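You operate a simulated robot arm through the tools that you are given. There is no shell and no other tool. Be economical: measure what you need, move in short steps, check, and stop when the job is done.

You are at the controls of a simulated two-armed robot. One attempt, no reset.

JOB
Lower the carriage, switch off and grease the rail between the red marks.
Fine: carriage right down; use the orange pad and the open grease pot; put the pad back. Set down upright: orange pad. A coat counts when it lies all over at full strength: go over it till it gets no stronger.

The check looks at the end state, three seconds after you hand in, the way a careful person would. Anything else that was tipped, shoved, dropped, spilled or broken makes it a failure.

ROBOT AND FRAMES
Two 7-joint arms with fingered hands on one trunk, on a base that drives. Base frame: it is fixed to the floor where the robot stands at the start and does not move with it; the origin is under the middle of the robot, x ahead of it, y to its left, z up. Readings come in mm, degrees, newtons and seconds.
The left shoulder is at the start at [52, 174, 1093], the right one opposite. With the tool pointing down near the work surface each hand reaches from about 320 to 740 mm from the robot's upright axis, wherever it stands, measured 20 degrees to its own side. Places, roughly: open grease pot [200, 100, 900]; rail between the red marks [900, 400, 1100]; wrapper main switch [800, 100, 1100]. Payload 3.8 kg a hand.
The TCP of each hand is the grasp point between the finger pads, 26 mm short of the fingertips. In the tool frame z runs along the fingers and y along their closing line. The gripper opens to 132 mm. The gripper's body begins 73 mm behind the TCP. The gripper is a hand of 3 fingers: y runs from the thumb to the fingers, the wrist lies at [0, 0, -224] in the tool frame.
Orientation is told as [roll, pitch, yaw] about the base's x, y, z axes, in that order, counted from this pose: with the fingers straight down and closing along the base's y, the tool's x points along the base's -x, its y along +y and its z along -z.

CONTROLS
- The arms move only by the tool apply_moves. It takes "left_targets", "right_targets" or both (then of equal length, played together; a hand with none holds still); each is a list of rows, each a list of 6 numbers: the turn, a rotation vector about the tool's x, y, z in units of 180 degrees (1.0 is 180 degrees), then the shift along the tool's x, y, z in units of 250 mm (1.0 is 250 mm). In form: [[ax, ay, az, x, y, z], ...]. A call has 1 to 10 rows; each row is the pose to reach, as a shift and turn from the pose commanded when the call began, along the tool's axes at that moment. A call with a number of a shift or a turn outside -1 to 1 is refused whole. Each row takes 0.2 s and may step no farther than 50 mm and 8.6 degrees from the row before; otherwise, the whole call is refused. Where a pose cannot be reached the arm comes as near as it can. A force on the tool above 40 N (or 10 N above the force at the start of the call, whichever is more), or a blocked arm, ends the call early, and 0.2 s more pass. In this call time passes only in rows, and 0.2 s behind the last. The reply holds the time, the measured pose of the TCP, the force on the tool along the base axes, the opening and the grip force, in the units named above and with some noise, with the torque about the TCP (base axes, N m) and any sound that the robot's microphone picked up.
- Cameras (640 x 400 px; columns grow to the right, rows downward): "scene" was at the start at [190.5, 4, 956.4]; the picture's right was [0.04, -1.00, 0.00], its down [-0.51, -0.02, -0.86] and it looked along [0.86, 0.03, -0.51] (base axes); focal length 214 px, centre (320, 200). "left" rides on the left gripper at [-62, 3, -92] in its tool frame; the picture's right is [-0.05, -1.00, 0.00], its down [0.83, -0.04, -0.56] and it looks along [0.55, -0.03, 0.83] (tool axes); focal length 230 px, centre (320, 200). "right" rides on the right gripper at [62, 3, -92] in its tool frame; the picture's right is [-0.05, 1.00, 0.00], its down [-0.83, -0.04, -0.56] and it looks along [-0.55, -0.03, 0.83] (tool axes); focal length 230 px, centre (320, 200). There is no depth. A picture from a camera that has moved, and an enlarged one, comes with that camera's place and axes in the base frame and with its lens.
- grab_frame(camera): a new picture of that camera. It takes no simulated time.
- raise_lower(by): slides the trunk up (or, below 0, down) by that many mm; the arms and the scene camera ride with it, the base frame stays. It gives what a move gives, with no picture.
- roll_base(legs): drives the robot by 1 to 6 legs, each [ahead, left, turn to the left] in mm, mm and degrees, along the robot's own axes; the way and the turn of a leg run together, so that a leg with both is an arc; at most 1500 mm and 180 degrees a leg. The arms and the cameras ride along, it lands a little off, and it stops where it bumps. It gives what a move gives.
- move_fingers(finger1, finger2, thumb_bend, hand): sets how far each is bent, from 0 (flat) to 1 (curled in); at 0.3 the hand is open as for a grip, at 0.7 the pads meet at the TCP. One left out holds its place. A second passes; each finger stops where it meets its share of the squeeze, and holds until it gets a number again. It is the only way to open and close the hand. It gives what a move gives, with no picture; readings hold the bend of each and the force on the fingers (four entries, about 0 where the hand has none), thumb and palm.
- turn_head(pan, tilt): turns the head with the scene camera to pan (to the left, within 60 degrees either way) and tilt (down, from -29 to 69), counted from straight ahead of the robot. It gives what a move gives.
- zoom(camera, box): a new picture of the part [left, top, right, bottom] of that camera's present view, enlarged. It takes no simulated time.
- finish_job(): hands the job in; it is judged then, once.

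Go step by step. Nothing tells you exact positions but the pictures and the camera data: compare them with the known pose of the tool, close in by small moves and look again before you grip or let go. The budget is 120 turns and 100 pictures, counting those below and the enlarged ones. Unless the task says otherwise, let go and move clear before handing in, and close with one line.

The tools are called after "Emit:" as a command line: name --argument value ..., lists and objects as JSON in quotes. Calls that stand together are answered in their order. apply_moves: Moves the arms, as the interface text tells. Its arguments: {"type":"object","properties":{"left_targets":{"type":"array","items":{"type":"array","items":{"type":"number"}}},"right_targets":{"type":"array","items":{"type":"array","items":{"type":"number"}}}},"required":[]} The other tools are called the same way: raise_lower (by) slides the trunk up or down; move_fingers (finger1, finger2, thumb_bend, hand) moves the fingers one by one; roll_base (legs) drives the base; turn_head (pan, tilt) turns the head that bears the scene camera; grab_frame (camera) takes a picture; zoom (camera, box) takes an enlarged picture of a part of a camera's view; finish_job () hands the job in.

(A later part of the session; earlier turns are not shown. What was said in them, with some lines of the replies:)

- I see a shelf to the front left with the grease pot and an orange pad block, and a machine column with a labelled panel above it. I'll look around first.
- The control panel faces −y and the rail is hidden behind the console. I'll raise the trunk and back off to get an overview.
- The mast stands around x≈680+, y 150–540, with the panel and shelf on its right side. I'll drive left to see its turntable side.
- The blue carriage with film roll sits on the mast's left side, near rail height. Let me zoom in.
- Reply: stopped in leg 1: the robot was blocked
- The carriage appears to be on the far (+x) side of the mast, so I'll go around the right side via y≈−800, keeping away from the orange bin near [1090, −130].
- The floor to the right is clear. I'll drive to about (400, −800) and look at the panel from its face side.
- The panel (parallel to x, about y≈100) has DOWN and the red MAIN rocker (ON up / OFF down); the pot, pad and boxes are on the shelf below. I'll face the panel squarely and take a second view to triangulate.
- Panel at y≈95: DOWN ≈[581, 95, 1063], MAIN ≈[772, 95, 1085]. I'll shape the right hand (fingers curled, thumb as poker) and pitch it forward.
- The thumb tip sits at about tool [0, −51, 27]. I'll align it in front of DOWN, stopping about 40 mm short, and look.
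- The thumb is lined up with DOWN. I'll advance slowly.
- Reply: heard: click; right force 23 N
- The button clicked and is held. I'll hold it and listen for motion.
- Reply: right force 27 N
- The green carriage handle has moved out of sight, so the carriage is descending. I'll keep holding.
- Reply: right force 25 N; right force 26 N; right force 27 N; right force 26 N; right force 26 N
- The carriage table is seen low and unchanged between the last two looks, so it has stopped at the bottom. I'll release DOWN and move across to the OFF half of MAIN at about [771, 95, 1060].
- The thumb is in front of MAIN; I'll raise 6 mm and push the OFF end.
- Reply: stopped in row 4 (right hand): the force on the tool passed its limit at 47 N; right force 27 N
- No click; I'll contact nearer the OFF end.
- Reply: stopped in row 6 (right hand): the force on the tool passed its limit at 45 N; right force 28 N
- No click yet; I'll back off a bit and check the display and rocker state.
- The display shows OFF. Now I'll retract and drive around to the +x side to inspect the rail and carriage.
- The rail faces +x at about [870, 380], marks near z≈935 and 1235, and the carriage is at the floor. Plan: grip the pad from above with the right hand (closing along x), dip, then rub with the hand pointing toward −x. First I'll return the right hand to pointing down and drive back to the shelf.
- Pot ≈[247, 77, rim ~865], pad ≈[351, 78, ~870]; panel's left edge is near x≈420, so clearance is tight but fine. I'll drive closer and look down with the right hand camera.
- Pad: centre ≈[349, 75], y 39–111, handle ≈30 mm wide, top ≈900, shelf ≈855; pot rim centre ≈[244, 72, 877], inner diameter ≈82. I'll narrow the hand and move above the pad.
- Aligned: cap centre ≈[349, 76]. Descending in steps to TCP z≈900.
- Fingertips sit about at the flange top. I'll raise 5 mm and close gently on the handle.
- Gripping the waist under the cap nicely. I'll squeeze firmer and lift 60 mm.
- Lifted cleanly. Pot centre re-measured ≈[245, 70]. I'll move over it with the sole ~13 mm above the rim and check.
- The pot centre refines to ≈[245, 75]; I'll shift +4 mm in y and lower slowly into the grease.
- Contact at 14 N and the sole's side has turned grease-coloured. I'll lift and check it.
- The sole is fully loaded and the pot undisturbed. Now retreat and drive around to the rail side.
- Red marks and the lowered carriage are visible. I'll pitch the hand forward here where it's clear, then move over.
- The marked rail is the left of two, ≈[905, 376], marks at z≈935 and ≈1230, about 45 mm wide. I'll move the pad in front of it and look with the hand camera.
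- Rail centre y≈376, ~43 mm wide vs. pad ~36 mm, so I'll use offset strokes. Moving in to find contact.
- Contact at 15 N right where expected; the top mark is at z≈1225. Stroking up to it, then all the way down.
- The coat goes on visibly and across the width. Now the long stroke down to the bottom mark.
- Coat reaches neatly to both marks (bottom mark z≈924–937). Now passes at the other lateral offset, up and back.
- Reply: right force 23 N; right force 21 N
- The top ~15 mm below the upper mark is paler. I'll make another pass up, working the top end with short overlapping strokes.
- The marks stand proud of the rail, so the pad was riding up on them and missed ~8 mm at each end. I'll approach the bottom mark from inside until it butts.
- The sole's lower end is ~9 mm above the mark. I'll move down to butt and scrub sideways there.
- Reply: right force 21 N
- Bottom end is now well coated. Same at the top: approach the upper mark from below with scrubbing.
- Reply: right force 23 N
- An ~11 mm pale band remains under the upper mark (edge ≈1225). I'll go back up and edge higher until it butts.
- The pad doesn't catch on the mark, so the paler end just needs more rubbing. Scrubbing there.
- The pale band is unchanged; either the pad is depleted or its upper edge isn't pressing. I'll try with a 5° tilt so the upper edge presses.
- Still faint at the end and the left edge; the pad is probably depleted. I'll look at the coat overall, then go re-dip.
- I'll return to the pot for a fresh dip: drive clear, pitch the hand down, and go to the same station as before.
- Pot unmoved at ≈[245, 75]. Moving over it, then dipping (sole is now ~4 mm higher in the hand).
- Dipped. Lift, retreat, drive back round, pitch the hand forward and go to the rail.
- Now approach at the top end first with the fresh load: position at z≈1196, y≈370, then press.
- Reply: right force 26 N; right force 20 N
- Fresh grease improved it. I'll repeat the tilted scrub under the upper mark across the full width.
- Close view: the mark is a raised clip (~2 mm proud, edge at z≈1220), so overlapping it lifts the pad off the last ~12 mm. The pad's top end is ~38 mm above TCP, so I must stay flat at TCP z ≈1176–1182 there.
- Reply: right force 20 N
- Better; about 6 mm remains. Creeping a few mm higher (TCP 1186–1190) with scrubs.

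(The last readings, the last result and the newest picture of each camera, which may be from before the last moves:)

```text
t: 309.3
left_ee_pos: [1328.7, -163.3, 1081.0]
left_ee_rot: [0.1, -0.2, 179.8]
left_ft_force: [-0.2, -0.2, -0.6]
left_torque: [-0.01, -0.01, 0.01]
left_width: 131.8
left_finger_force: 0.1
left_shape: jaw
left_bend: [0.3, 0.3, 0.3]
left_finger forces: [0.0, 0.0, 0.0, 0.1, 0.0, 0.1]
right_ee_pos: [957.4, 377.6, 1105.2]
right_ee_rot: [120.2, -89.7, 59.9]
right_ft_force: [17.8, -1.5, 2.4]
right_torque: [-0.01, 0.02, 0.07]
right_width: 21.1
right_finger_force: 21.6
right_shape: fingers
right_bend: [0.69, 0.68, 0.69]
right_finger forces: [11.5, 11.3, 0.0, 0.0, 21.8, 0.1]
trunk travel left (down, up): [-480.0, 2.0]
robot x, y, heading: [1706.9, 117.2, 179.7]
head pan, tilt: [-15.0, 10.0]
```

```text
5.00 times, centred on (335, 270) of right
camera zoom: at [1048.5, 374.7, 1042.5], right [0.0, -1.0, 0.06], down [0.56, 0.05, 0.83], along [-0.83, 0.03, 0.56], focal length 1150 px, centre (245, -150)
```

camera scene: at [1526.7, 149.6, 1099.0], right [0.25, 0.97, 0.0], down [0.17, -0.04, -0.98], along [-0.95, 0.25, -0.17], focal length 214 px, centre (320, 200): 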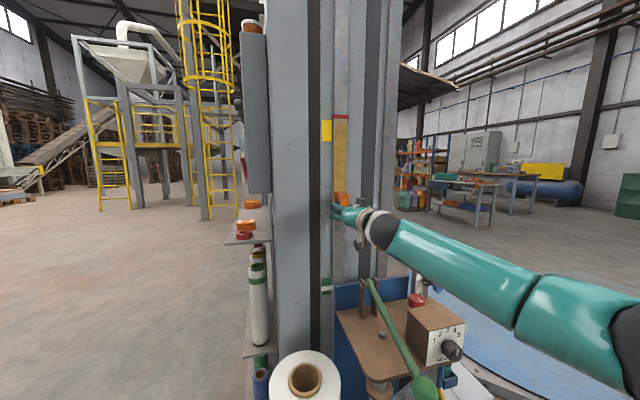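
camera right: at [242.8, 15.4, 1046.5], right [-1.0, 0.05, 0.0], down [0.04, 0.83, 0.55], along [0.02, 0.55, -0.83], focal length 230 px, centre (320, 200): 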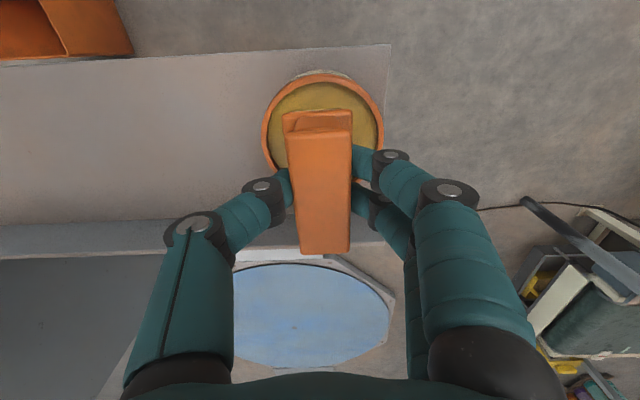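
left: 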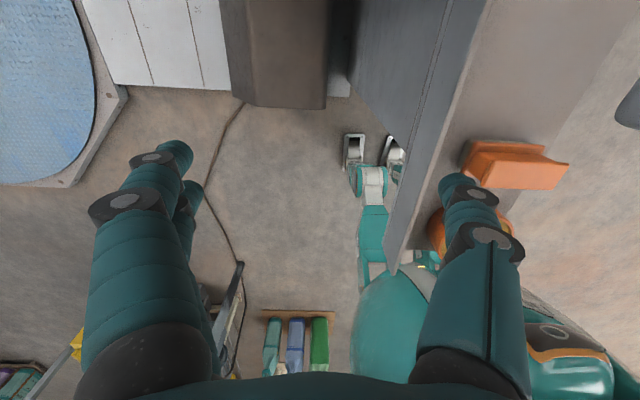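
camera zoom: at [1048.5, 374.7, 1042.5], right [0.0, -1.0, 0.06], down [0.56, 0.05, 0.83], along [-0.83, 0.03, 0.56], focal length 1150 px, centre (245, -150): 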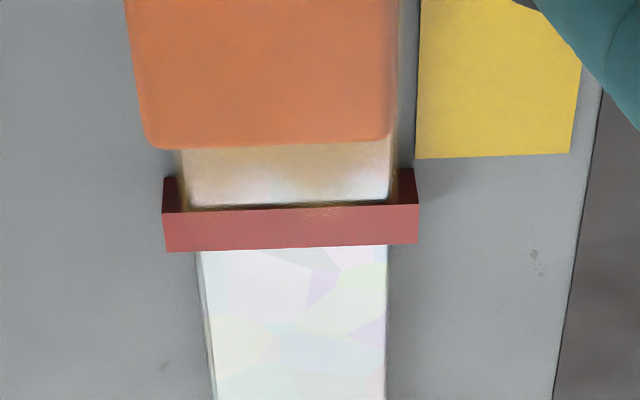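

Marks don't seem to block the pad, so I'll overshoot further (TCP up to ~1210) so the pad's middle covers that strip.

Emit:
apply_moves --right_targets '[[0, 0, 0, -0.14, 0, 0.004], [0, 0, 0, -0.28, 0, 0.008], [0, 0, 0, -0.38, 0, 0.01], [0, 0, 0, -0.43, 0, 0.01], [0, 0, 0, -0.43, 0.03, 0.01], [0, 0, 0, -0.36, 0.03, 0.01], [0, 0, 0, -0.43, 0.03, 0.01], [0, 0, 0, -0.36, 0, 0.01], [0, 0, 0, -0.43, -0.03, 0.01], [0, 0, 0, -0.36, -0.035, 0.01]]'

Emit:
apply_moves --right_targets '[[0, 0, 0, -0.07, 0, 0], [0, 0, 0, 0.0, 0.015, 0], [0, 0, 0, -0.07, 0.03, 0], [0, 0, 0, 0.0, 0.045, 0], [0, 0, 0, -0.07, 0.06, 0], [0, 0, 0, 0.0, 0.06, 0], [0, 0, 0, -0.07, 0.04, 0], [0, 0, 0, 0.06, 0.04, 0], [0, 0, 0, 0.2, 0.035, 0], [0, 0, 0, 0.36, 0.035, 0]]'

Emit:
zoom --camera "right" --box '[290, 230, 380, 310]'

```text
t: 311.5
left_ee_pos: [1330.2, -162.4, 1080.8]
left_ee_rot: [0.0, -0.3, 179.7]
left_ft_force: [0.3, 0.9, 0.3]
left_torque: [0.02, 0.0, -0.03]
left_width: 131.9
left_finger_force: 0.2
left_shape: jaw
left_bend: [0.3, 0.3, 0.3]
left_finger forces: [0.0, 0.1, 0.0, 0.0, 0.1, 0.0]
right_ee_pos: [956.2, 388.9, 1197.9]
right_ee_rot: [160.5, -89.5, 19.3]
right_ft_force: [18.8, -0.7, 3.8]
right_torque: [0.03, 0.1, 0.14]
right_width: 21.1
right_finger_force: 21.9
right_shape: fingers
right_bend: [0.7, 0.69, 0.71]
right_finger forces: [11.2, 11.1, 0.1, 0.1, 22.0, 0.0]
trunk travel left (down, up): [-480.0, 2.0]
robot x, y, heading: [1708.1, 117.2, 179.5]
head pan, tilt: [-15.0, 10.0]
```

```text
t: 313.7
left_ee_pos: [1329.2, -161.7, 1081.2]
left_ee_rot: [0.1, -0.2, 179.8]
left_ft_force: [0.1, -0.7, 0.4]
left_torque: [0.05, 0.0, -0.03]
left_width: 131.8
left_finger_force: 0.0
left_shape: jaw
left_bend: [0.3, 0.3, 0.3]
left_finger forces: [0.1, 0.0, 0.0, 0.0, 0.0, 0.0]
right_ee_pos: [956.6, 378.3, 1104.1]
right_ee_rot: [121.6, -89.7, 58.3]
right_ft_force: [20.0, 0.0, 2.3]
right_torque: [-0.01, 0.03, 0.05]
right_width: 21.0
right_finger_force: 22.8
right_shape: fingers
right_bend: [0.69, 0.69, 0.71]
right_finger forces: [11.4, 11.2, 0.0, 0.1, 21.9, 0.1]
trunk travel left (down, up): [-480.0, 2.0]
robot x, y, heading: [1710.0, 115.3, 179.6]
head pan, tilt: [-15.0, 10.0]
```

```text
5.00 times, centred on (335, 270) of right
camera zoom: at [1047.0, 374.5, 1042.5], right [0.0, -1.0, 0.06], down [0.56, 0.05, 0.83], along [-0.83, 0.03, 0.56], focal length 1150 px, centre (245, -150)
```

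zoom: 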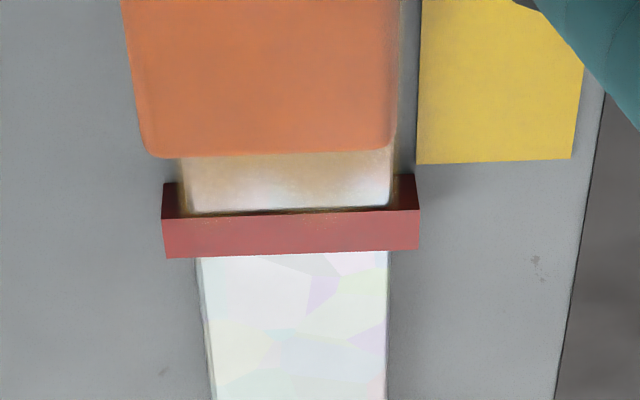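

The strip barely changes, so it may be the edge of the region. I'll stroke down (more coat) and compare the bottom mark's edge up close.

Emit:
apply_moves --right_targets '[[0, 0, 0, 0.1, 0.03, 0], [0, 0, 0, 0.2, 0.03, 0], [0, 0, 0, 0.3, 0.03, 0], [0, 0, 0, 0.4, 0.03, 0], [0, 0, 0, 0.5, 0.03, 0], [0, 0, 0, 0.54, 0, 0], [0, 0, 0, 0.48, -0.035, 0], [0, 0, 0, 0.54, -0.035, 0], [0, 0, 0, 0.44, -0.035, 0], [0, 0, 0, 0.36, -0.035, 0]]'

Emit:
zoom --camera "right" --box '[240, 0, 400, 110]'

```text
t: 315.9
left_ee_pos: [1328.0, -162.9, 1081.3]
left_ee_rot: [0.0, -0.2, 179.8]
left_ft_force: [-0.7, -0.2, 1.1]
left_torque: [0.0, 0.01, 0.01]
left_width: 132.0
left_finger_force: 0.0
left_shape: jaw
left_bend: [0.3, 0.3, 0.3]
left_finger forces: [0.0, 0.0, 0.0, 0.1, 0.1, 0.1]
right_ee_pos: [954.2, 388.4, 1015.3]
right_ee_rot: [117.8, -89.8, 62.0]
right_ft_force: [24.4, 1.8, -5.5]
right_torque: [0.04, -0.14, 0.04]
right_width: 21.2
right_finger_force: 23.6
right_shape: fingers
right_bend: [0.7, 0.7, 0.71]
right_finger forces: [11.3, 11.3, 0.1, 0.0, 24.8, 0.0]
trunk travel left (down, up): [-480.0, 2.0]
robot x, y, heading: [1709.4, 114.3, 179.8]
head pan, tilt: [-15.0, 10.0]
```

```text
3.64 times, centred on (320, 55) of right
camera zoom: at [1046.3, 384.9, 953.4], right [0.0, -1.0, 0.06], down [0.56, 0.04, 0.83], along [-0.83, 0.03, 0.56], focal length 837 px, centre (320, 727)
```

zoom: 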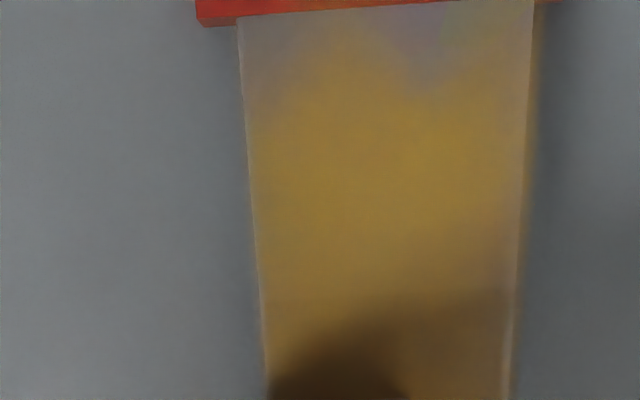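

Both ends show the same thin, unchanging fade at all borders, while the interior is saturated—so it's the region's border fade. I'll do one last full set of strokes at three offsets with this load, then view the whole.

Emit:
apply_moves --right_targets '[[0, 0, 0, -0.12, 0, -0.008], [0, 0, 0, -0.24, 0, -0.008], [0, 0, 0, -0.36, 0, -0.008], [0, 0, 0, -0.48, 0, -0.008], [0, 0, 0, -0.6, 0, -0.008], [0, 0, 0, -0.72, 0.02, -0.008], [0, 0, 0, -0.72, 0.045, -0.008], [0, 0, 0, -0.6, 0.045, -0.008], [0, 0, 0, -0.48, 0.045, -0.008], [0, 0, 0, -0.36, 0.045, -0.008]]'

Emit:
apply_moves --right_targets '[[0, 0, 0, 0.12, 0, 0], [0, 0, 0, 0.24, 0, 0], [0, 0, 0, 0.36, 0, 0], [0, 0, 0, 0.48, 0, 0], [0, 0, 0, 0.54, 0, 0], [0, 0, 0, 0.54, 0.035, 0], [0, 0, 0, 0.42, 0.035, 0], [0, 0, 0, 0.3, 0.035, 0], [0, 0, 0, 0.18, 0.035, 0], [0, 0, 0, 0.06, 0.035, 0]]'

Emit:
apply_moves --right_targets '[[0, 0, 0, -0.12, 0, 0], [0, 0, 0, -0.24, 0, 0], [0, 0, 0, -0.36, 0, 0], [0, 0, 0, -0.42, 0, 0], [0, 0, 0, -0.42, -0.03, 0], [0, 0, 0, -0.3, -0.03, 0], [0, 0, 0, -0.18, -0.03, -0.06], [0, 0, 0, -0.06, -0.03, -0.2], [0, 0, 0, 0, -0.03, -0.36], [0, 0, 0, 0, -0.03, -0.5]]'

Emit:
apply_moves --right_targets '[[0, 0, 0, 0, 0.16, 0], [0, 0, 0, 0, 0.32, 0], [0, 0, 0, 0, 0.48, 0]]'

Emit:
zoom --camera "scene" --box '[315, 95, 385, 235]'

```text
t: 318.1
left_ee_pos: [1328.2, -163.2, 1080.8]
left_ee_rot: [0.1, -0.1, 179.8]
left_ft_force: [-0.9, -0.5, 0.0]
left_torque: [0.0, -0.01, 0.02]
left_width: 131.7
left_finger_force: 0.0
left_shape: jaw
left_bend: [0.3, 0.3, 0.3]
left_finger forces: [0.0, 0.0, 0.1, 0.0, 0.0, 0.1]
right_ee_pos: [956.5, 374.3, 1103.1]
right_ee_rot: [113.4, -89.9, 66.5]
right_ft_force: [10.3, -0.4, 0.6]
right_torque: [-0.03, 0.03, 0.05]
right_width: 21.4
right_finger_force: 20.0
right_shape: fingers
right_bend: [0.69, 0.68, 0.69]
right_finger forces: [10.6, 10.2, 0.0, 0.0, 19.9, 0.0]
trunk travel left (down, up): [-480.0, 2.0]
robot x, y, heading: [1709.2, 115.2, 179.8]
head pan, tilt: [-15.0, 10.0]
```

```text
t: 320.3
left_ee_pos: [1326.8, -162.3, 1080.9]
left_ee_rot: [0.0, -0.1, 179.7]
left_ft_force: [0.9, 0.5, 0.0]
left_torque: [0.01, -0.02, -0.01]
left_width: 131.9
left_finger_force: 0.0
left_shape: jaw
left_bend: [0.3, 0.3, 0.3]
left_finger forces: [0.1, 0.1, 0.1, 0.0, 0.0, 0.0]
right_ee_pos: [955.3, 365.5, 1089.7]
right_ee_rot: [132.7, -89.8, 47.3]
right_ft_force: [9.6, 0.0, -3.2]
right_torque: [0.02, -0.09, -0.01]
right_width: 20.9
right_finger_force: 20.4
right_shape: fingers
right_bend: [0.69, 0.68, 0.69]
right_finger forces: [10.3, 10.3, 0.1, 0.1, 21.1, 0.0]
trunk travel left (down, up): [-480.0, 2.0]
robot x, y, heading: [1710.7, 117.7, 180.0]
head pan, tilt: [-15.0, 10.0]
```

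```text
t: 322.5
left_ee_pos: [1326.9, -161.6, 1080.8]
left_ee_rot: [0.0, -0.1, 179.7]
left_ft_force: [0.0, 0.6, 0.3]
left_torque: [0.0, 0.01, -0.02]
left_width: 131.9
left_finger_force: 0.1
left_shape: jaw
left_bend: [0.3, 0.3, 0.3]
left_finger forces: [0.1, 0.1, 0.0, 0.1, 0.0, 0.0]
right_ee_pos: [1082.1, 373.0, 1087.1]
right_ee_rot: [108.7, -89.8, 71.4]
right_ft_force: [0.2, 0.3, 0.0]
right_torque: [0.01, -0.04, -0.01]
right_width: 21.3
right_finger_force: 18.4
right_shape: fingers
right_bend: [0.68, 0.68, 0.69]
right_finger forces: [9.5, 9.5, 0.0, 0.0, 18.7, 0.0]
trunk travel left (down, up): [-480.0, 2.0]
robot x, y, heading: [1712.0, 115.4, 180.0]
head pan, tilt: [-15.0, 10.0]
```

```text
t: 323.3
left_ee_pos: [1326.3, -163.1, 1079.3]
left_ee_rot: [0.0, -0.2, 179.8]
left_ft_force: [-0.5, 1.2, -0.4]
left_torque: [0.01, -0.01, -0.01]
left_width: 131.7
left_finger_force: 0.1
left_shape: jaw
left_bend: [0.3, 0.3, 0.3]
left_finger forces: [0.1, 0.1, 0.0, 0.0, 0.0, 0.0]
right_ee_pos: [1081.0, 252.3, 1088.1]
right_ee_rot: [66.6, -90.0, 113.1]
right_ft_force: [0.2, -0.1, -1.5]
right_torque: [0.03, -0.03, 0.01]
right_width: 21.1
right_finger_force: 18.3
right_shape: fingers
right_bend: [0.68, 0.68, 0.69]
right_finger forces: [9.4, 9.3, 0.1, 0.0, 18.7, 0.0]
trunk travel left (down, up): [-480.0, 2.0]
robot x, y, heading: [1708.4, 119.4, 179.9]
head pan, tilt: [-15.0, 10.0]
```

```text
2.86 times, centred on (350, 165) of scene
camera zoom: at [1512.6, 140.8, 1098.9], right [0.26, 0.97, 0.0], down [0.17, -0.04, -0.98], along [-0.95, 0.26, -0.17], focal length 613 px, centre (234, 300)
```

zoom: 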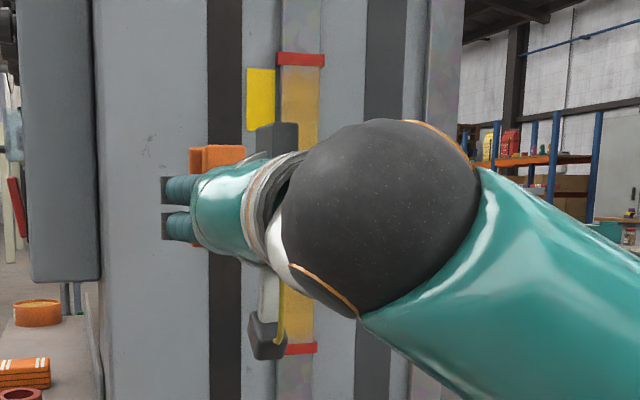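

I'll shift the robot so the rail shows between the arms for an unobstructed check.

Emit:
roll_base --legs '[[60, -330, 0]]'

Emit:
turn_head --pan 8 --tilt 0

Emit:
zoom --camera "scene" --box '[260, 130, 380, 280]'

```text
t: 326.8
left_ee_pos: [1267.3, 169.2, 1080.4]
left_ee_rot: [-0.1, -0.1, 179.7]
left_ft_force: [-0.2, 1.1, 0.2]
left_torque: [0.0, 0.04, 0.01]
left_width: 132.0
left_finger_force: 0.0
left_shape: jaw
left_bend: [0.3, 0.3, 0.3]
left_finger forces: [0.1, 0.0, 0.0, 0.0, 0.0, 0.0]
right_ee_pos: [1022.1, 585.1, 1087.9]
right_ee_rot: [89.6, -89.9, 90.1]
right_ft_force: [0.0, 0.8, -1.5]
right_torque: [-0.01, 0.01, -0.02]
right_width: 21.2
right_finger_force: 18.3
right_shape: fingers
right_bend: [0.68, 0.68, 0.69]
right_finger forces: [9.4, 9.3, 0.0, 0.0, 18.7, 0.0]
trunk travel left (down, up): [-480.0, 2.0]
robot x, y, heading: [1651.8, 447.0, 179.6]
head pan, tilt: [-15.0, 10.0]
```

```text
t: 327.6
left_ee_pos: [1266.9, 170.4, 1080.2]
left_ee_rot: [0.0, -0.1, 179.7]
left_ft_force: [0.0, 0.9, -0.4]
left_torque: [0.01, -0.03, -0.01]
left_width: 131.9
left_finger_force: 0.1
left_shape: jaw
left_bend: [0.3, 0.3, 0.3]
left_finger forces: [0.0, 0.0, 0.1, 0.0, 0.0, 0.1]
right_ee_pos: [1022.7, 584.9, 1087.1]
right_ee_rot: [87.7, -89.8, 92.1]
right_ft_force: [0.5, 1.2, -1.0]
right_torque: [0.0, -0.01, -0.02]
right_width: 21.0
right_finger_force: 18.3
right_shape: fingers
right_bend: [0.68, 0.68, 0.69]
right_finger forces: [9.4, 9.3, 0.0, 0.0, 18.7, 0.0]
trunk travel left (down, up): [-480.0, 2.0]
robot x, y, heading: [1650.2, 448.2, 179.8]
head pan, tilt: [8.0, 0.0]
```

```text
2.67 times, centred on (320, 205) of scene
camera zoom: at [1454.7, 437.1, 1114.9], right [-0.13, 0.99, 0.0], down [0.0, 0.0, -1.0], along [-0.99, -0.13, 0.0], focal length 572 px, centre (320, 187)
```

zoom: 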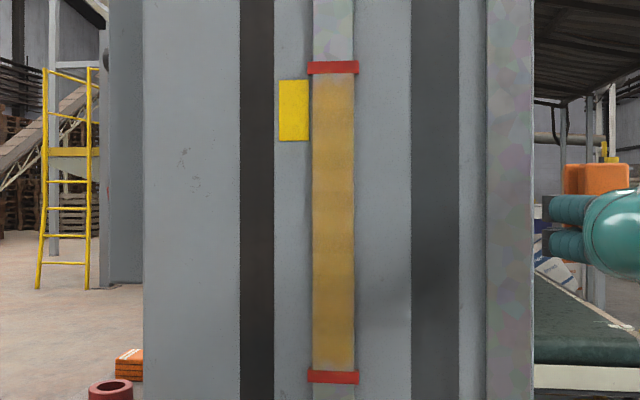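

Emit:
zoom --camera "scene" --box '[306, 150, 344, 176]'

Emit:
zoom --camera "scene" --box '[306, 250, 344, 276]'

```text
15.38 times, centred on (325, 163) of scene
camera zoom: at [1454.7, 437.1, 1114.9], right [-0.13, 0.99, 0.0], down [0.0, 0.0, -1.0], along [-0.99, -0.13, 0.0], focal length 3300 px, centre (243, 769)
```

zoom: 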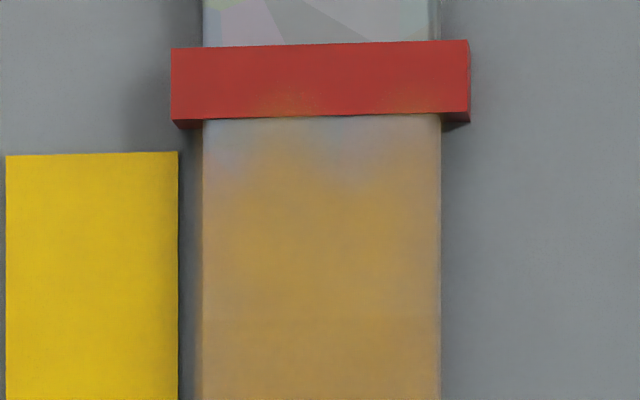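

```text
15.38 times, centred on (325, 263) of scene
camera zoom: at [1454.7, 437.1, 1114.9], right [-0.13, 0.99, 0.0], down [0.0, 0.0, -1.0], along [-0.99, -0.13, 0.0], focal length 3300 px, centre (243, -769)
```

zoom: 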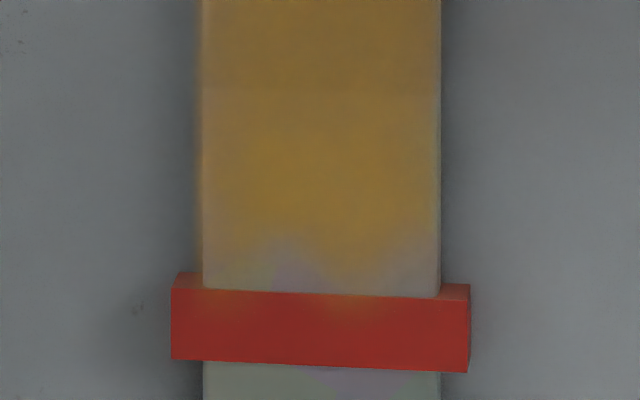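

The end fade has the same feathered border at both marks, with tinge even onto the marks—it's just the stain's soft edge; the coat is full between. Now take the pad back to the shelf.

Emit:
roll_base --legs '[[-70, 0, 0], [0, 1360, 0], [0, 0, -89.8], [0, 1500, 0], [0, 80, 0]]'

Emit:
apply_moves --right_targets '[[0, 0.047, 0, -0.005, 0, -0.03], [0, 0.094, 0, -0.01, 0, -0.06], [0, 0.141, 0, -0.015, 0, -0.09], [0, 0.188, 0, -0.02, 0, -0.12], [0, 0.235, 0, -0.025, 0, -0.15], [0, 0.282, 0, -0.03, 0, -0.18], [0, 0.329, 0, -0.035, 0, -0.21], [0, 0.376, 0, -0.04, 0, -0.24], [0, 0.423, 0, -0.04, 0, -0.27], [0, 0.47, 0, -0.04, 0, -0.3]]'

Emit:
apply_moves --right_targets '[[0, 0.015, 0, 0, 0, 0], [0, 0.03, 0, 0, 0, 0]]'

```text
t: 358.0
left_ee_pos: [-144.5, -519.3, 1079.7]
left_ee_rot: [0.0, -0.1, 89.8]
left_ft_force: [-1.4, 0.5, 0.2]
left_torque: [-0.05, 0.01, -0.02]
left_width: 131.9
left_finger_force: 0.2
left_shape: jaw
left_bend: [0.3, 0.3, 0.3]
left_finger forces: [0.0, 0.0, 0.1, 0.0, 0.1, 0.0]
right_ee_pos: [272.2, -275.0, 1088.5]
right_ee_rot: [86.9, -89.8, 2.9]
right_ft_force: [-0.7, -0.6, -1.0]
right_torque: [-0.02, -0.03, -0.03]
right_width: 21.0
right_finger_force: 18.7
right_shape: fingers
right_bend: [0.68, 0.68, 0.69]
right_finger forces: [9.3, 9.1, 0.1, 0.1, 18.5, 0.1]
trunk travel left (down, up): [-480.0, 2.0]
robot x, y, heading: [132.4, -903.4, 89.8]
head pan, tilt: [8.0, 0.0]
```

```text
t: 360.2
left_ee_pos: [-144.2, -519.4, 1079.0]
left_ee_rot: [-0.1, -0.2, 89.7]
left_ft_force: [-0.7, 0.2, -0.2]
left_torque: [-0.03, 0.0, -0.01]
left_width: 131.8
left_finger_force: 0.0
left_shape: jaw
left_bend: [0.3, 0.3, 0.3]
left_finger forces: [0.1, 0.0, 0.0, 0.0, 0.0, 0.1]
right_ee_pos: [271.3, -350.3, 1097.6]
right_ee_rot: [0.2, -5.3, 89.8]
right_ft_force: [0.3, -0.5, -0.6]
right_torque: [-0.01, 0.04, 0.01]
right_width: 20.9
right_finger_force: 18.8
right_shape: fingers
right_bend: [0.68, 0.68, 0.69]
right_finger forces: [9.2, 9.0, 0.1, 0.0, 18.3, 0.0]
trunk travel left (down, up): [-480.0, 2.0]
robot x, y, heading: [133.0, -904.5, 89.9]
head pan, tilt: [8.0, 0.0]
```

```text
t: 360.8
left_ee_pos: [-144.9, -519.7, 1080.7]
left_ee_rot: [0.1, 0.0, 89.8]
left_ft_force: [-0.4, -0.1, 0.9]
left_torque: [-0.02, 0.04, -0.04]
left_width: 132.0
left_finger_force: 0.1
left_shape: jaw
left_bend: [0.3, 0.3, 0.3]
left_finger forces: [0.0, 0.0, 0.1, 0.1, 0.0, 0.0]
right_ee_pos: [271.2, -349.7, 1096.4]
right_ee_rot: [0.1, 0.1, 89.9]
right_ft_force: [-0.6, 0.3, -0.4]
right_torque: [-0.04, 0.0, 0.0]
right_width: 20.6
right_finger_force: 18.0
right_shape: fingers
right_bend: [0.68, 0.68, 0.69]
right_finger forces: [9.3, 9.1, 0.0, 0.0, 18.2, 0.0]
trunk travel left (down, up): [-480.0, 2.0]
robot x, y, heading: [131.3, -903.7, 89.6]
head pan, tilt: [8.0, 0.0]
```

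Emit:
roll_base --legs '[[400, 0, 0]]'

Emit:
turn_head --pan -20 --tilt 30

Emit:
apply_moves --right_targets '[[0, 0, 0, 0, -0.15, 0], [0, 0, 0, 0, -0.29, 0.1], [0, 0, 0, 0, -0.29, 0.28], [0, 0, 0, 0, -0.29, 0.44]]'

```text
t: 363.3
left_ee_pos: [-144.1, -125.4, 1080.6]
left_ee_rot: [0.0, -0.1, 89.9]
left_ft_force: [-0.3, -1.3, 0.4]
left_torque: [-0.01, 0.02, -0.04]
left_width: 131.9
left_finger_force: 0.0
left_shape: jaw
left_bend: [0.3, 0.3, 0.3]
left_finger forces: [0.1, 0.1, 0.1, 0.0, 0.0, 0.0]
right_ee_pos: [270.9, 46.9, 1096.6]
right_ee_rot: [0.2, 0.0, 90.1]
right_ft_force: [0.3, 0.2, 0.2]
right_torque: [-0.01, -0.03, 0.03]
right_width: 20.9
right_finger_force: 18.3
right_shape: fingers
right_bend: [0.68, 0.68, 0.69]
right_finger forces: [9.2, 9.1, 0.1, 0.1, 18.3, 0.1]
trunk travel left (down, up): [-480.0, 2.0]
robot x, y, heading: [141.8, -503.8, 90.1]
head pan, tilt: [8.0, 0.0]
```

```text
t: 364.3
left_ee_pos: [-144.0, -123.9, 1081.0]
left_ee_rot: [-0.1, -0.1, 89.8]
left_ft_force: [-0.5, -0.2, -0.3]
left_torque: [-0.01, -0.01, 0.05]
left_width: 131.9
left_finger_force: 0.1
left_shape: jaw
left_bend: [0.3, 0.3, 0.3]
left_finger forces: [0.0, 0.0, 0.0, 0.0, 0.0, 0.1]
right_ee_pos: [270.5, 47.1, 1098.3]
right_ee_rot: [0.2, 0.1, 90.0]
right_ft_force: [0.0, 0.4, -0.9]
right_torque: [0.03, 0.03, -0.02]
right_width: 20.9
right_finger_force: 18.6
right_shape: fingers
right_bend: [0.68, 0.68, 0.69]
right_finger forces: [9.1, 9.1, 0.0, 0.1, 18.3, 0.0]
trunk travel left (down, up): [-480.0, 2.0]
robot x, y, heading: [135.1, -508.8, 90.0]
head pan, tilt: [-20.0, 30.0]
```

```text
t: 365.3
left_ee_pos: [-142.8, -125.5, 1080.1]
left_ee_rot: [0.0, -0.1, 89.8]
left_ft_force: [0.3, 0.2, -0.1]
left_torque: [-0.01, -0.03, 0.04]
left_width: 131.9
left_finger_force: 0.1
left_shape: jaw
left_bend: [0.3, 0.3, 0.3]
left_finger forces: [0.1, 0.1, 0.1, 0.1, 0.0, 0.0]
right_ee_pos: [343.9, 47.5, 986.6]
right_ee_rot: [0.1, 0.0, 90.2]
right_ft_force: [0.4, 0.5, -0.5]
right_torque: [0.01, -0.01, -0.02]
right_width: 20.8
right_finger_force: 18.5
right_shape: fingers
right_bend: [0.68, 0.68, 0.69]
right_finger forces: [9.3, 9.1, 0.0, 0.0, 18.3, 0.0]
trunk travel left (down, up): [-480.0, 2.0]
robot x, y, heading: [141.0, -506.3, 90.1]
head pan, tilt: [-20.0, 30.0]
```

Emit:
apply_moves --right_targets '[[0, 0, 0, -0.112, -0.02, 0], [0, 0, 0, -0.112, -0.02, 0.15], [0, 0, 0, -0.112, -0.02, 0.28]]'

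Emit:
zoom --camera "scene" --box '[260, 110, 400, 225]'

```text
t: 366.1
left_ee_pos: [-144.5, -124.4, 1079.4]
left_ee_rot: [0.0, 0.0, 89.9]
left_ft_force: [-0.4, 0.5, 0.1]
left_torque: [-0.03, 0.03, -0.03]
left_width: 131.7
left_finger_force: 0.0
left_shape: jaw
left_bend: [0.3, 0.3, 0.3]
left_finger forces: [0.0, 0.0, 0.1, 0.1, 0.1, 0.0]
right_ee_pos: [347.2, 75.6, 917.6]
right_ee_rot: [0.1, 0.0, 90.1]
right_ft_force: [0.1, -0.5, -0.8]
right_torque: [-0.04, 0.03, -0.02]
right_width: 20.8
right_finger_force: 17.7
right_shape: fingers
right_bend: [0.68, 0.68, 0.69]
right_finger forces: [9.4, 9.1, 0.1, 0.0, 18.4, 0.0]
trunk travel left (down, up): [-480.0, 2.0]
robot x, y, heading: [133.4, -505.3, 89.9]
head pan, tilt: [-20.0, 30.0]
```

```text
3.48 times, centred on (330, 168) of scene
camera zoom: at [168.8, -312.8, 1066.5], right [0.94, -0.34, 0.0], down [-0.17, -0.47, -0.87], along [0.3, 0.81, -0.5], focal length 746 px, centre (285, 313)
```

zoom: 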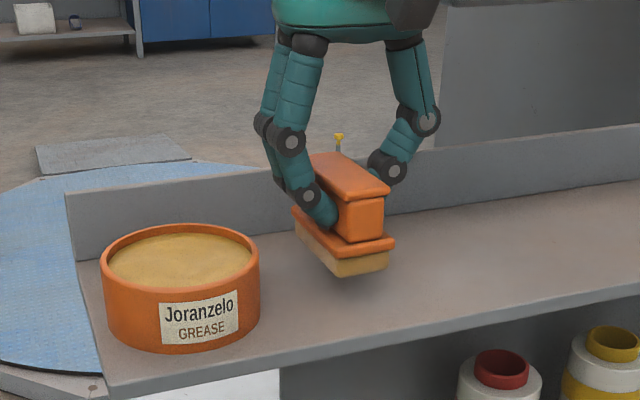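

Good position, same spot as before. Lowering gently to contact.

Emit:
apply_moves --right_targets '[[0, 0, 0, 0, -0.004, 0.03], [0, 0, 0, 0, -0.004, 0.05], [0, 0, 0, 0, -0.004, 0.066], [0, 0, 0, 0, -0.004, 0.076]]'

```text
t: 367.1
left_ee_pos: [-145.2, -123.9, 1080.0]
left_ee_rot: [-0.1, -0.1, 89.9]
left_ft_force: [0.2, -0.3, 0.2]
left_torque: [0.0, 0.03, -0.01]
left_width: 131.9
left_finger_force: 0.0
left_shape: jaw
left_bend: [0.3, 0.3, 0.3]
left_finger forces: [0.1, 0.0, 0.0, 0.0, 0.1, 0.1]
right_ee_pos: [350.1, 75.9, 898.1]
right_ee_rot: [0.2, 0.0, 90.1]
right_ft_force: [0.0, 0.1, -0.5]
right_torque: [-0.01, 0.01, -0.03]
right_width: 20.9
right_finger_force: 18.4
right_shape: fingers
right_bend: [0.68, 0.68, 0.69]
right_finger forces: [9.3, 9.1, 0.0, 0.0, 18.4, 0.0]
trunk travel left (down, up): [-480.0, 2.0]
robot x, y, heading: [141.9, -509.3, 89.7]
head pan, tilt: [-20.0, 30.0]
```

Emit:
apply_moves --right_targets '[[0, 0, 0, 0, 0, 0.008], [0, 0, 0, 0, 0, 0.014]]'

Emit:
zoom --camera "scene" --box '[260, 110, 400, 225]'

```text
t: 367.7
left_ee_pos: [-145.4, -126.0, 1080.9]
left_ee_rot: [-0.1, -0.2, 90.0]
left_ft_force: [0.0, -0.4, -0.3]
left_torque: [-0.01, 0.0, 0.0]
left_width: 132.0
left_finger_force: 0.1
left_shape: jaw
left_bend: [0.3, 0.3, 0.3]
left_finger forces: [0.0, 0.0, 0.0, 0.1, 0.0, 0.0]
right_ee_pos: [348.4, 75.4, 895.2]
right_ee_rot: [0.1, -0.1, 90.1]
right_ft_force: [0.0, -0.6, 1.1]
right_torque: [0.02, 0.0, -0.02]
right_width: 20.8
right_finger_force: 18.3
right_shape: fingers
right_bend: [0.68, 0.68, 0.69]
right_finger forces: [9.3, 9.3, 0.0, 0.0, 18.7, 0.0]
trunk travel left (down, up): [-480.0, 2.0]
robot x, y, heading: [136.6, -503.6, 89.9]
head pan, tilt: [-20.0, 30.0]
```

```text
3.48 times, centred on (330, 168) of scene
camera zoom: at [168.9, -313.2, 1066.7], right [0.94, -0.34, 0.0], down [-0.17, -0.47, -0.87], along [0.3, 0.81, -0.5], focal length 746 px, centre (285, 313)
```

zoom: 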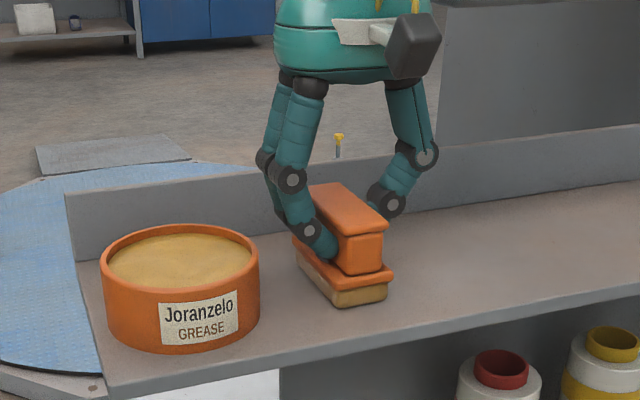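

Touching down. One mm more, then open moderately and lift away.

Emit:
apply_moves --right_targets '[[0, 0, 0, 0, 0, 0.004]]'

Emit:
move_fingers --hand "right" --finger1 0.5 --finger2 0.5 --thumb_bend 0.5

Emit:
apply_moves --right_targets '[[0, 0, 0, 0, 0, -0.08], [0, 0, 0, 0, 0, -0.24], [0, 0, 0, 0, 0, -0.4], [0, 0, 0, 0, 0, -0.56]]'

Emit:
zoom --camera "scene" --box '[260, 110, 400, 225]'

```text
t: 368.1
left_ee_pos: [-144.2, -125.9, 1080.1]
left_ee_rot: [0.0, -0.2, 89.9]
left_ft_force: [-0.7, -0.6, 0.3]
left_torque: [-0.02, 0.01, -0.03]
left_width: 131.9
left_finger_force: 0.0
left_shape: jaw
left_bend: [0.3, 0.3, 0.3]
left_finger forces: [0.0, 0.1, 0.0, 0.1, 0.0, 0.1]
right_ee_pos: [347.7, 74.7, 895.9]
right_ee_rot: [0.2, 0.0, 90.1]
right_ft_force: [0.9, -0.4, 4.7]
right_torque: [-0.01, 0.04, 0.01]
right_width: 20.8
right_finger_force: 19.2
right_shape: fingers
right_bend: [0.69, 0.68, 0.69]
right_finger forces: [9.5, 9.4, 0.1, 0.0, 19.6, 0.0]
trunk travel left (down, up): [-480.0, 2.0]
robot x, y, heading: [137.9, -507.2, 90.1]
head pan, tilt: [-20.0, 30.0]
```

```text
t: 369.1
left_ee_pos: [-143.4, -123.6, 1080.3]
left_ee_rot: [-0.1, -0.1, 90.0]
left_ft_force: [-0.5, -0.6, -0.7]
left_torque: [-0.02, 0.02, -0.02]
left_width: 131.8
left_finger_force: 0.0
left_shape: jaw
left_bend: [0.3, 0.3, 0.3]
left_finger forces: [0.0, 0.1, 0.0, 0.0, 0.0, 0.1]
right_ee_pos: [348.7, 73.5, 893.4]
right_ee_rot: [0.3, 0.0, 90.0]
right_ft_force: [-0.3, -0.3, -0.1]
right_torque: [0.01, -0.01, -0.01]
right_width: 67.1
right_finger_force: 0.2
right_shape: fingers
right_bend: [0.5, 0.5, 0.5]
right_finger forces: [0.0, 0.1, 0.1, 0.0, 0.0, 0.1]
trunk travel left (down, up): [-480.0, 2.0]
robot x, y, heading: [137.4, -504.2, 89.9]
head pan, tilt: [-20.0, 30.0]
```

```text
t: 370.1
left_ee_pos: [-143.3, -125.4, 1080.7]
left_ee_rot: [0.1, 0.0, 89.9]
left_ft_force: [-0.8, -0.1, -0.3]
left_torque: [0.0, -0.01, -0.02]
left_width: 131.9
left_finger_force: 0.1
left_shape: jaw
left_bend: [0.3, 0.3, 0.3]
left_finger forces: [0.1, 0.1, 0.1, 0.0, 0.0, 0.0]
right_ee_pos: [349.5, 73.6, 1034.6]
right_ee_rot: [0.3, 0.0, 90.2]
right_ft_force: [0.5, -0.3, 0.8]
right_torque: [-0.01, 0.01, -0.01]
right_width: 67.0
right_finger_force: 0.0
right_shape: fingers
right_bend: [0.5, 0.5, 0.5]
right_finger forces: [0.1, 0.1, 0.0, 0.1, 0.0, 0.1]
trunk travel left (down, up): [-480.0, 2.0]
robot x, y, heading: [136.4, -507.4, 90.0]
head pan, tilt: [-20.0, 30.0]
```

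```text
3.48 times, centred on (330, 168) of scene
camera zoom: at [168.7, -313.4, 1066.8], right [0.94, -0.34, 0.0], down [-0.17, -0.47, -0.87], along [0.3, 0.81, -0.5], focal length 746 px, centre (285, 313)
```

zoom: 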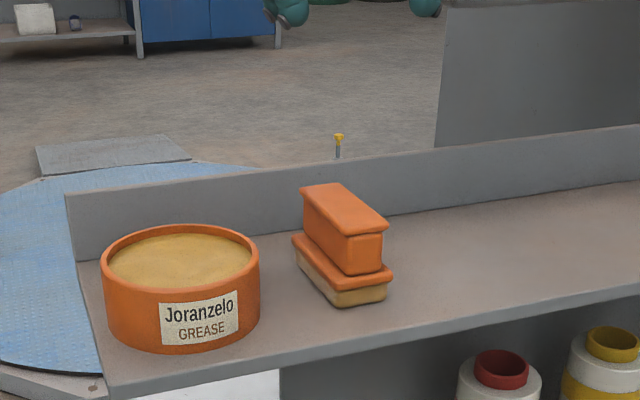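

The pad stands upright in its place. I'll back clear and take a final look at the panel.

Emit:
roll_base --legs '[[-400, 0, 0]]'

Emit:
turn_head --pan -25 --tilt 15

Emit:
grab_frame --camera "scene"

```text
t: 372.5
left_ee_pos: [-144.3, -522.2, 1081.4]
left_ee_rot: [0.0, 0.0, 89.8]
left_ft_force: [0.5, 0.6, 0.2]
left_torque: [-0.04, 0.01, 0.03]
left_width: 131.8
left_finger_force: 0.0
left_shape: jaw
left_bend: [0.3, 0.3, 0.3]
left_finger forces: [0.0, 0.0, 0.1, 0.0, 0.1, 0.1]
right_ee_pos: [349.3, -323.9, 1033.6]
right_ee_rot: [0.2, -0.1, 89.9]
right_ft_force: [0.0, -0.3, -0.4]
right_torque: [0.0, -0.01, 0.02]
right_width: 67.2
right_finger_force: 0.1
right_shape: fingers
right_bend: [0.5, 0.5, 0.5]
right_finger forces: [0.0, 0.0, 0.0, 0.0, 0.0, 0.0]
trunk travel left (down, up): [-480.0, 2.0]
robot x, y, heading: [132.6, -904.1, 90.0]
head pan, tilt: [-20.0, 30.0]
```

```text
t: 373.3
left_ee_pos: [-143.9, -521.2, 1080.6]
left_ee_rot: [0.0, -0.1, 89.8]
left_ft_force: [0.8, -0.2, -1.0]
left_torque: [-0.01, 0.01, 0.01]
left_width: 131.9
left_finger_force: 0.1
left_shape: jaw
left_bend: [0.3, 0.3, 0.3]
left_finger forces: [0.0, 0.0, 0.0, 0.0, 0.0, 0.1]
right_ee_pos: [350.1, -322.6, 1033.7]
right_ee_rot: [0.2, 0.0, 89.9]
right_ft_force: [0.8, 0.0, -0.5]
right_torque: [-0.01, 0.02, -0.02]
right_width: 67.1
right_finger_force: 0.0
right_shape: fingers
right_bend: [0.5, 0.5, 0.5]
right_finger forces: [0.0, 0.1, 0.0, 0.0, 0.0, 0.0]
trunk travel left (down, up): [-480.0, 2.0]
robot x, y, heading: [137.0, -903.1, 89.9]
head pan, tilt: [-25.0, 15.0]
```

```text
3 pictures are left
camera scene: at [177.0, -710.6, 1090.7], right [0.91, -0.42, 0.0], down [-0.11, -0.23, -0.97], along [0.41, 0.87, -0.26], focal length 214 px, centre (320, 200)
```

scene: 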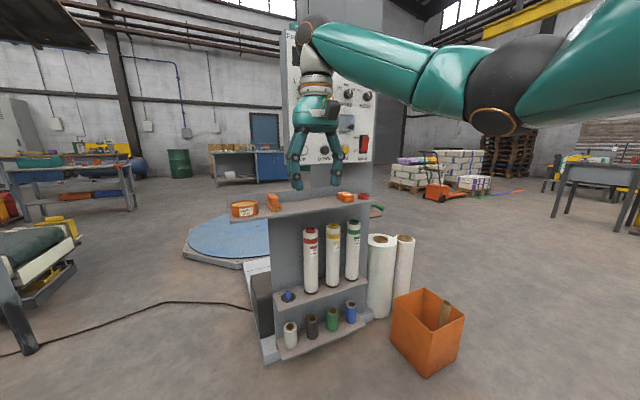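

Everything I can see is in place: the pad is upright on the shelf, and the pot, boxes, rolls and bin are where they were. I last saw the display showing OFF. I'm handing in.

Emit:
finish_job

```text
The job is handed in.
```

The carriage is lowered to its stop, MAIN reads OFF, and the rail between the red marks is greased. The pad is back upright in its place. The coat looks full and even, but a paler fade of a few millimetres stayed next to each mark and would not fill with more rubbing.
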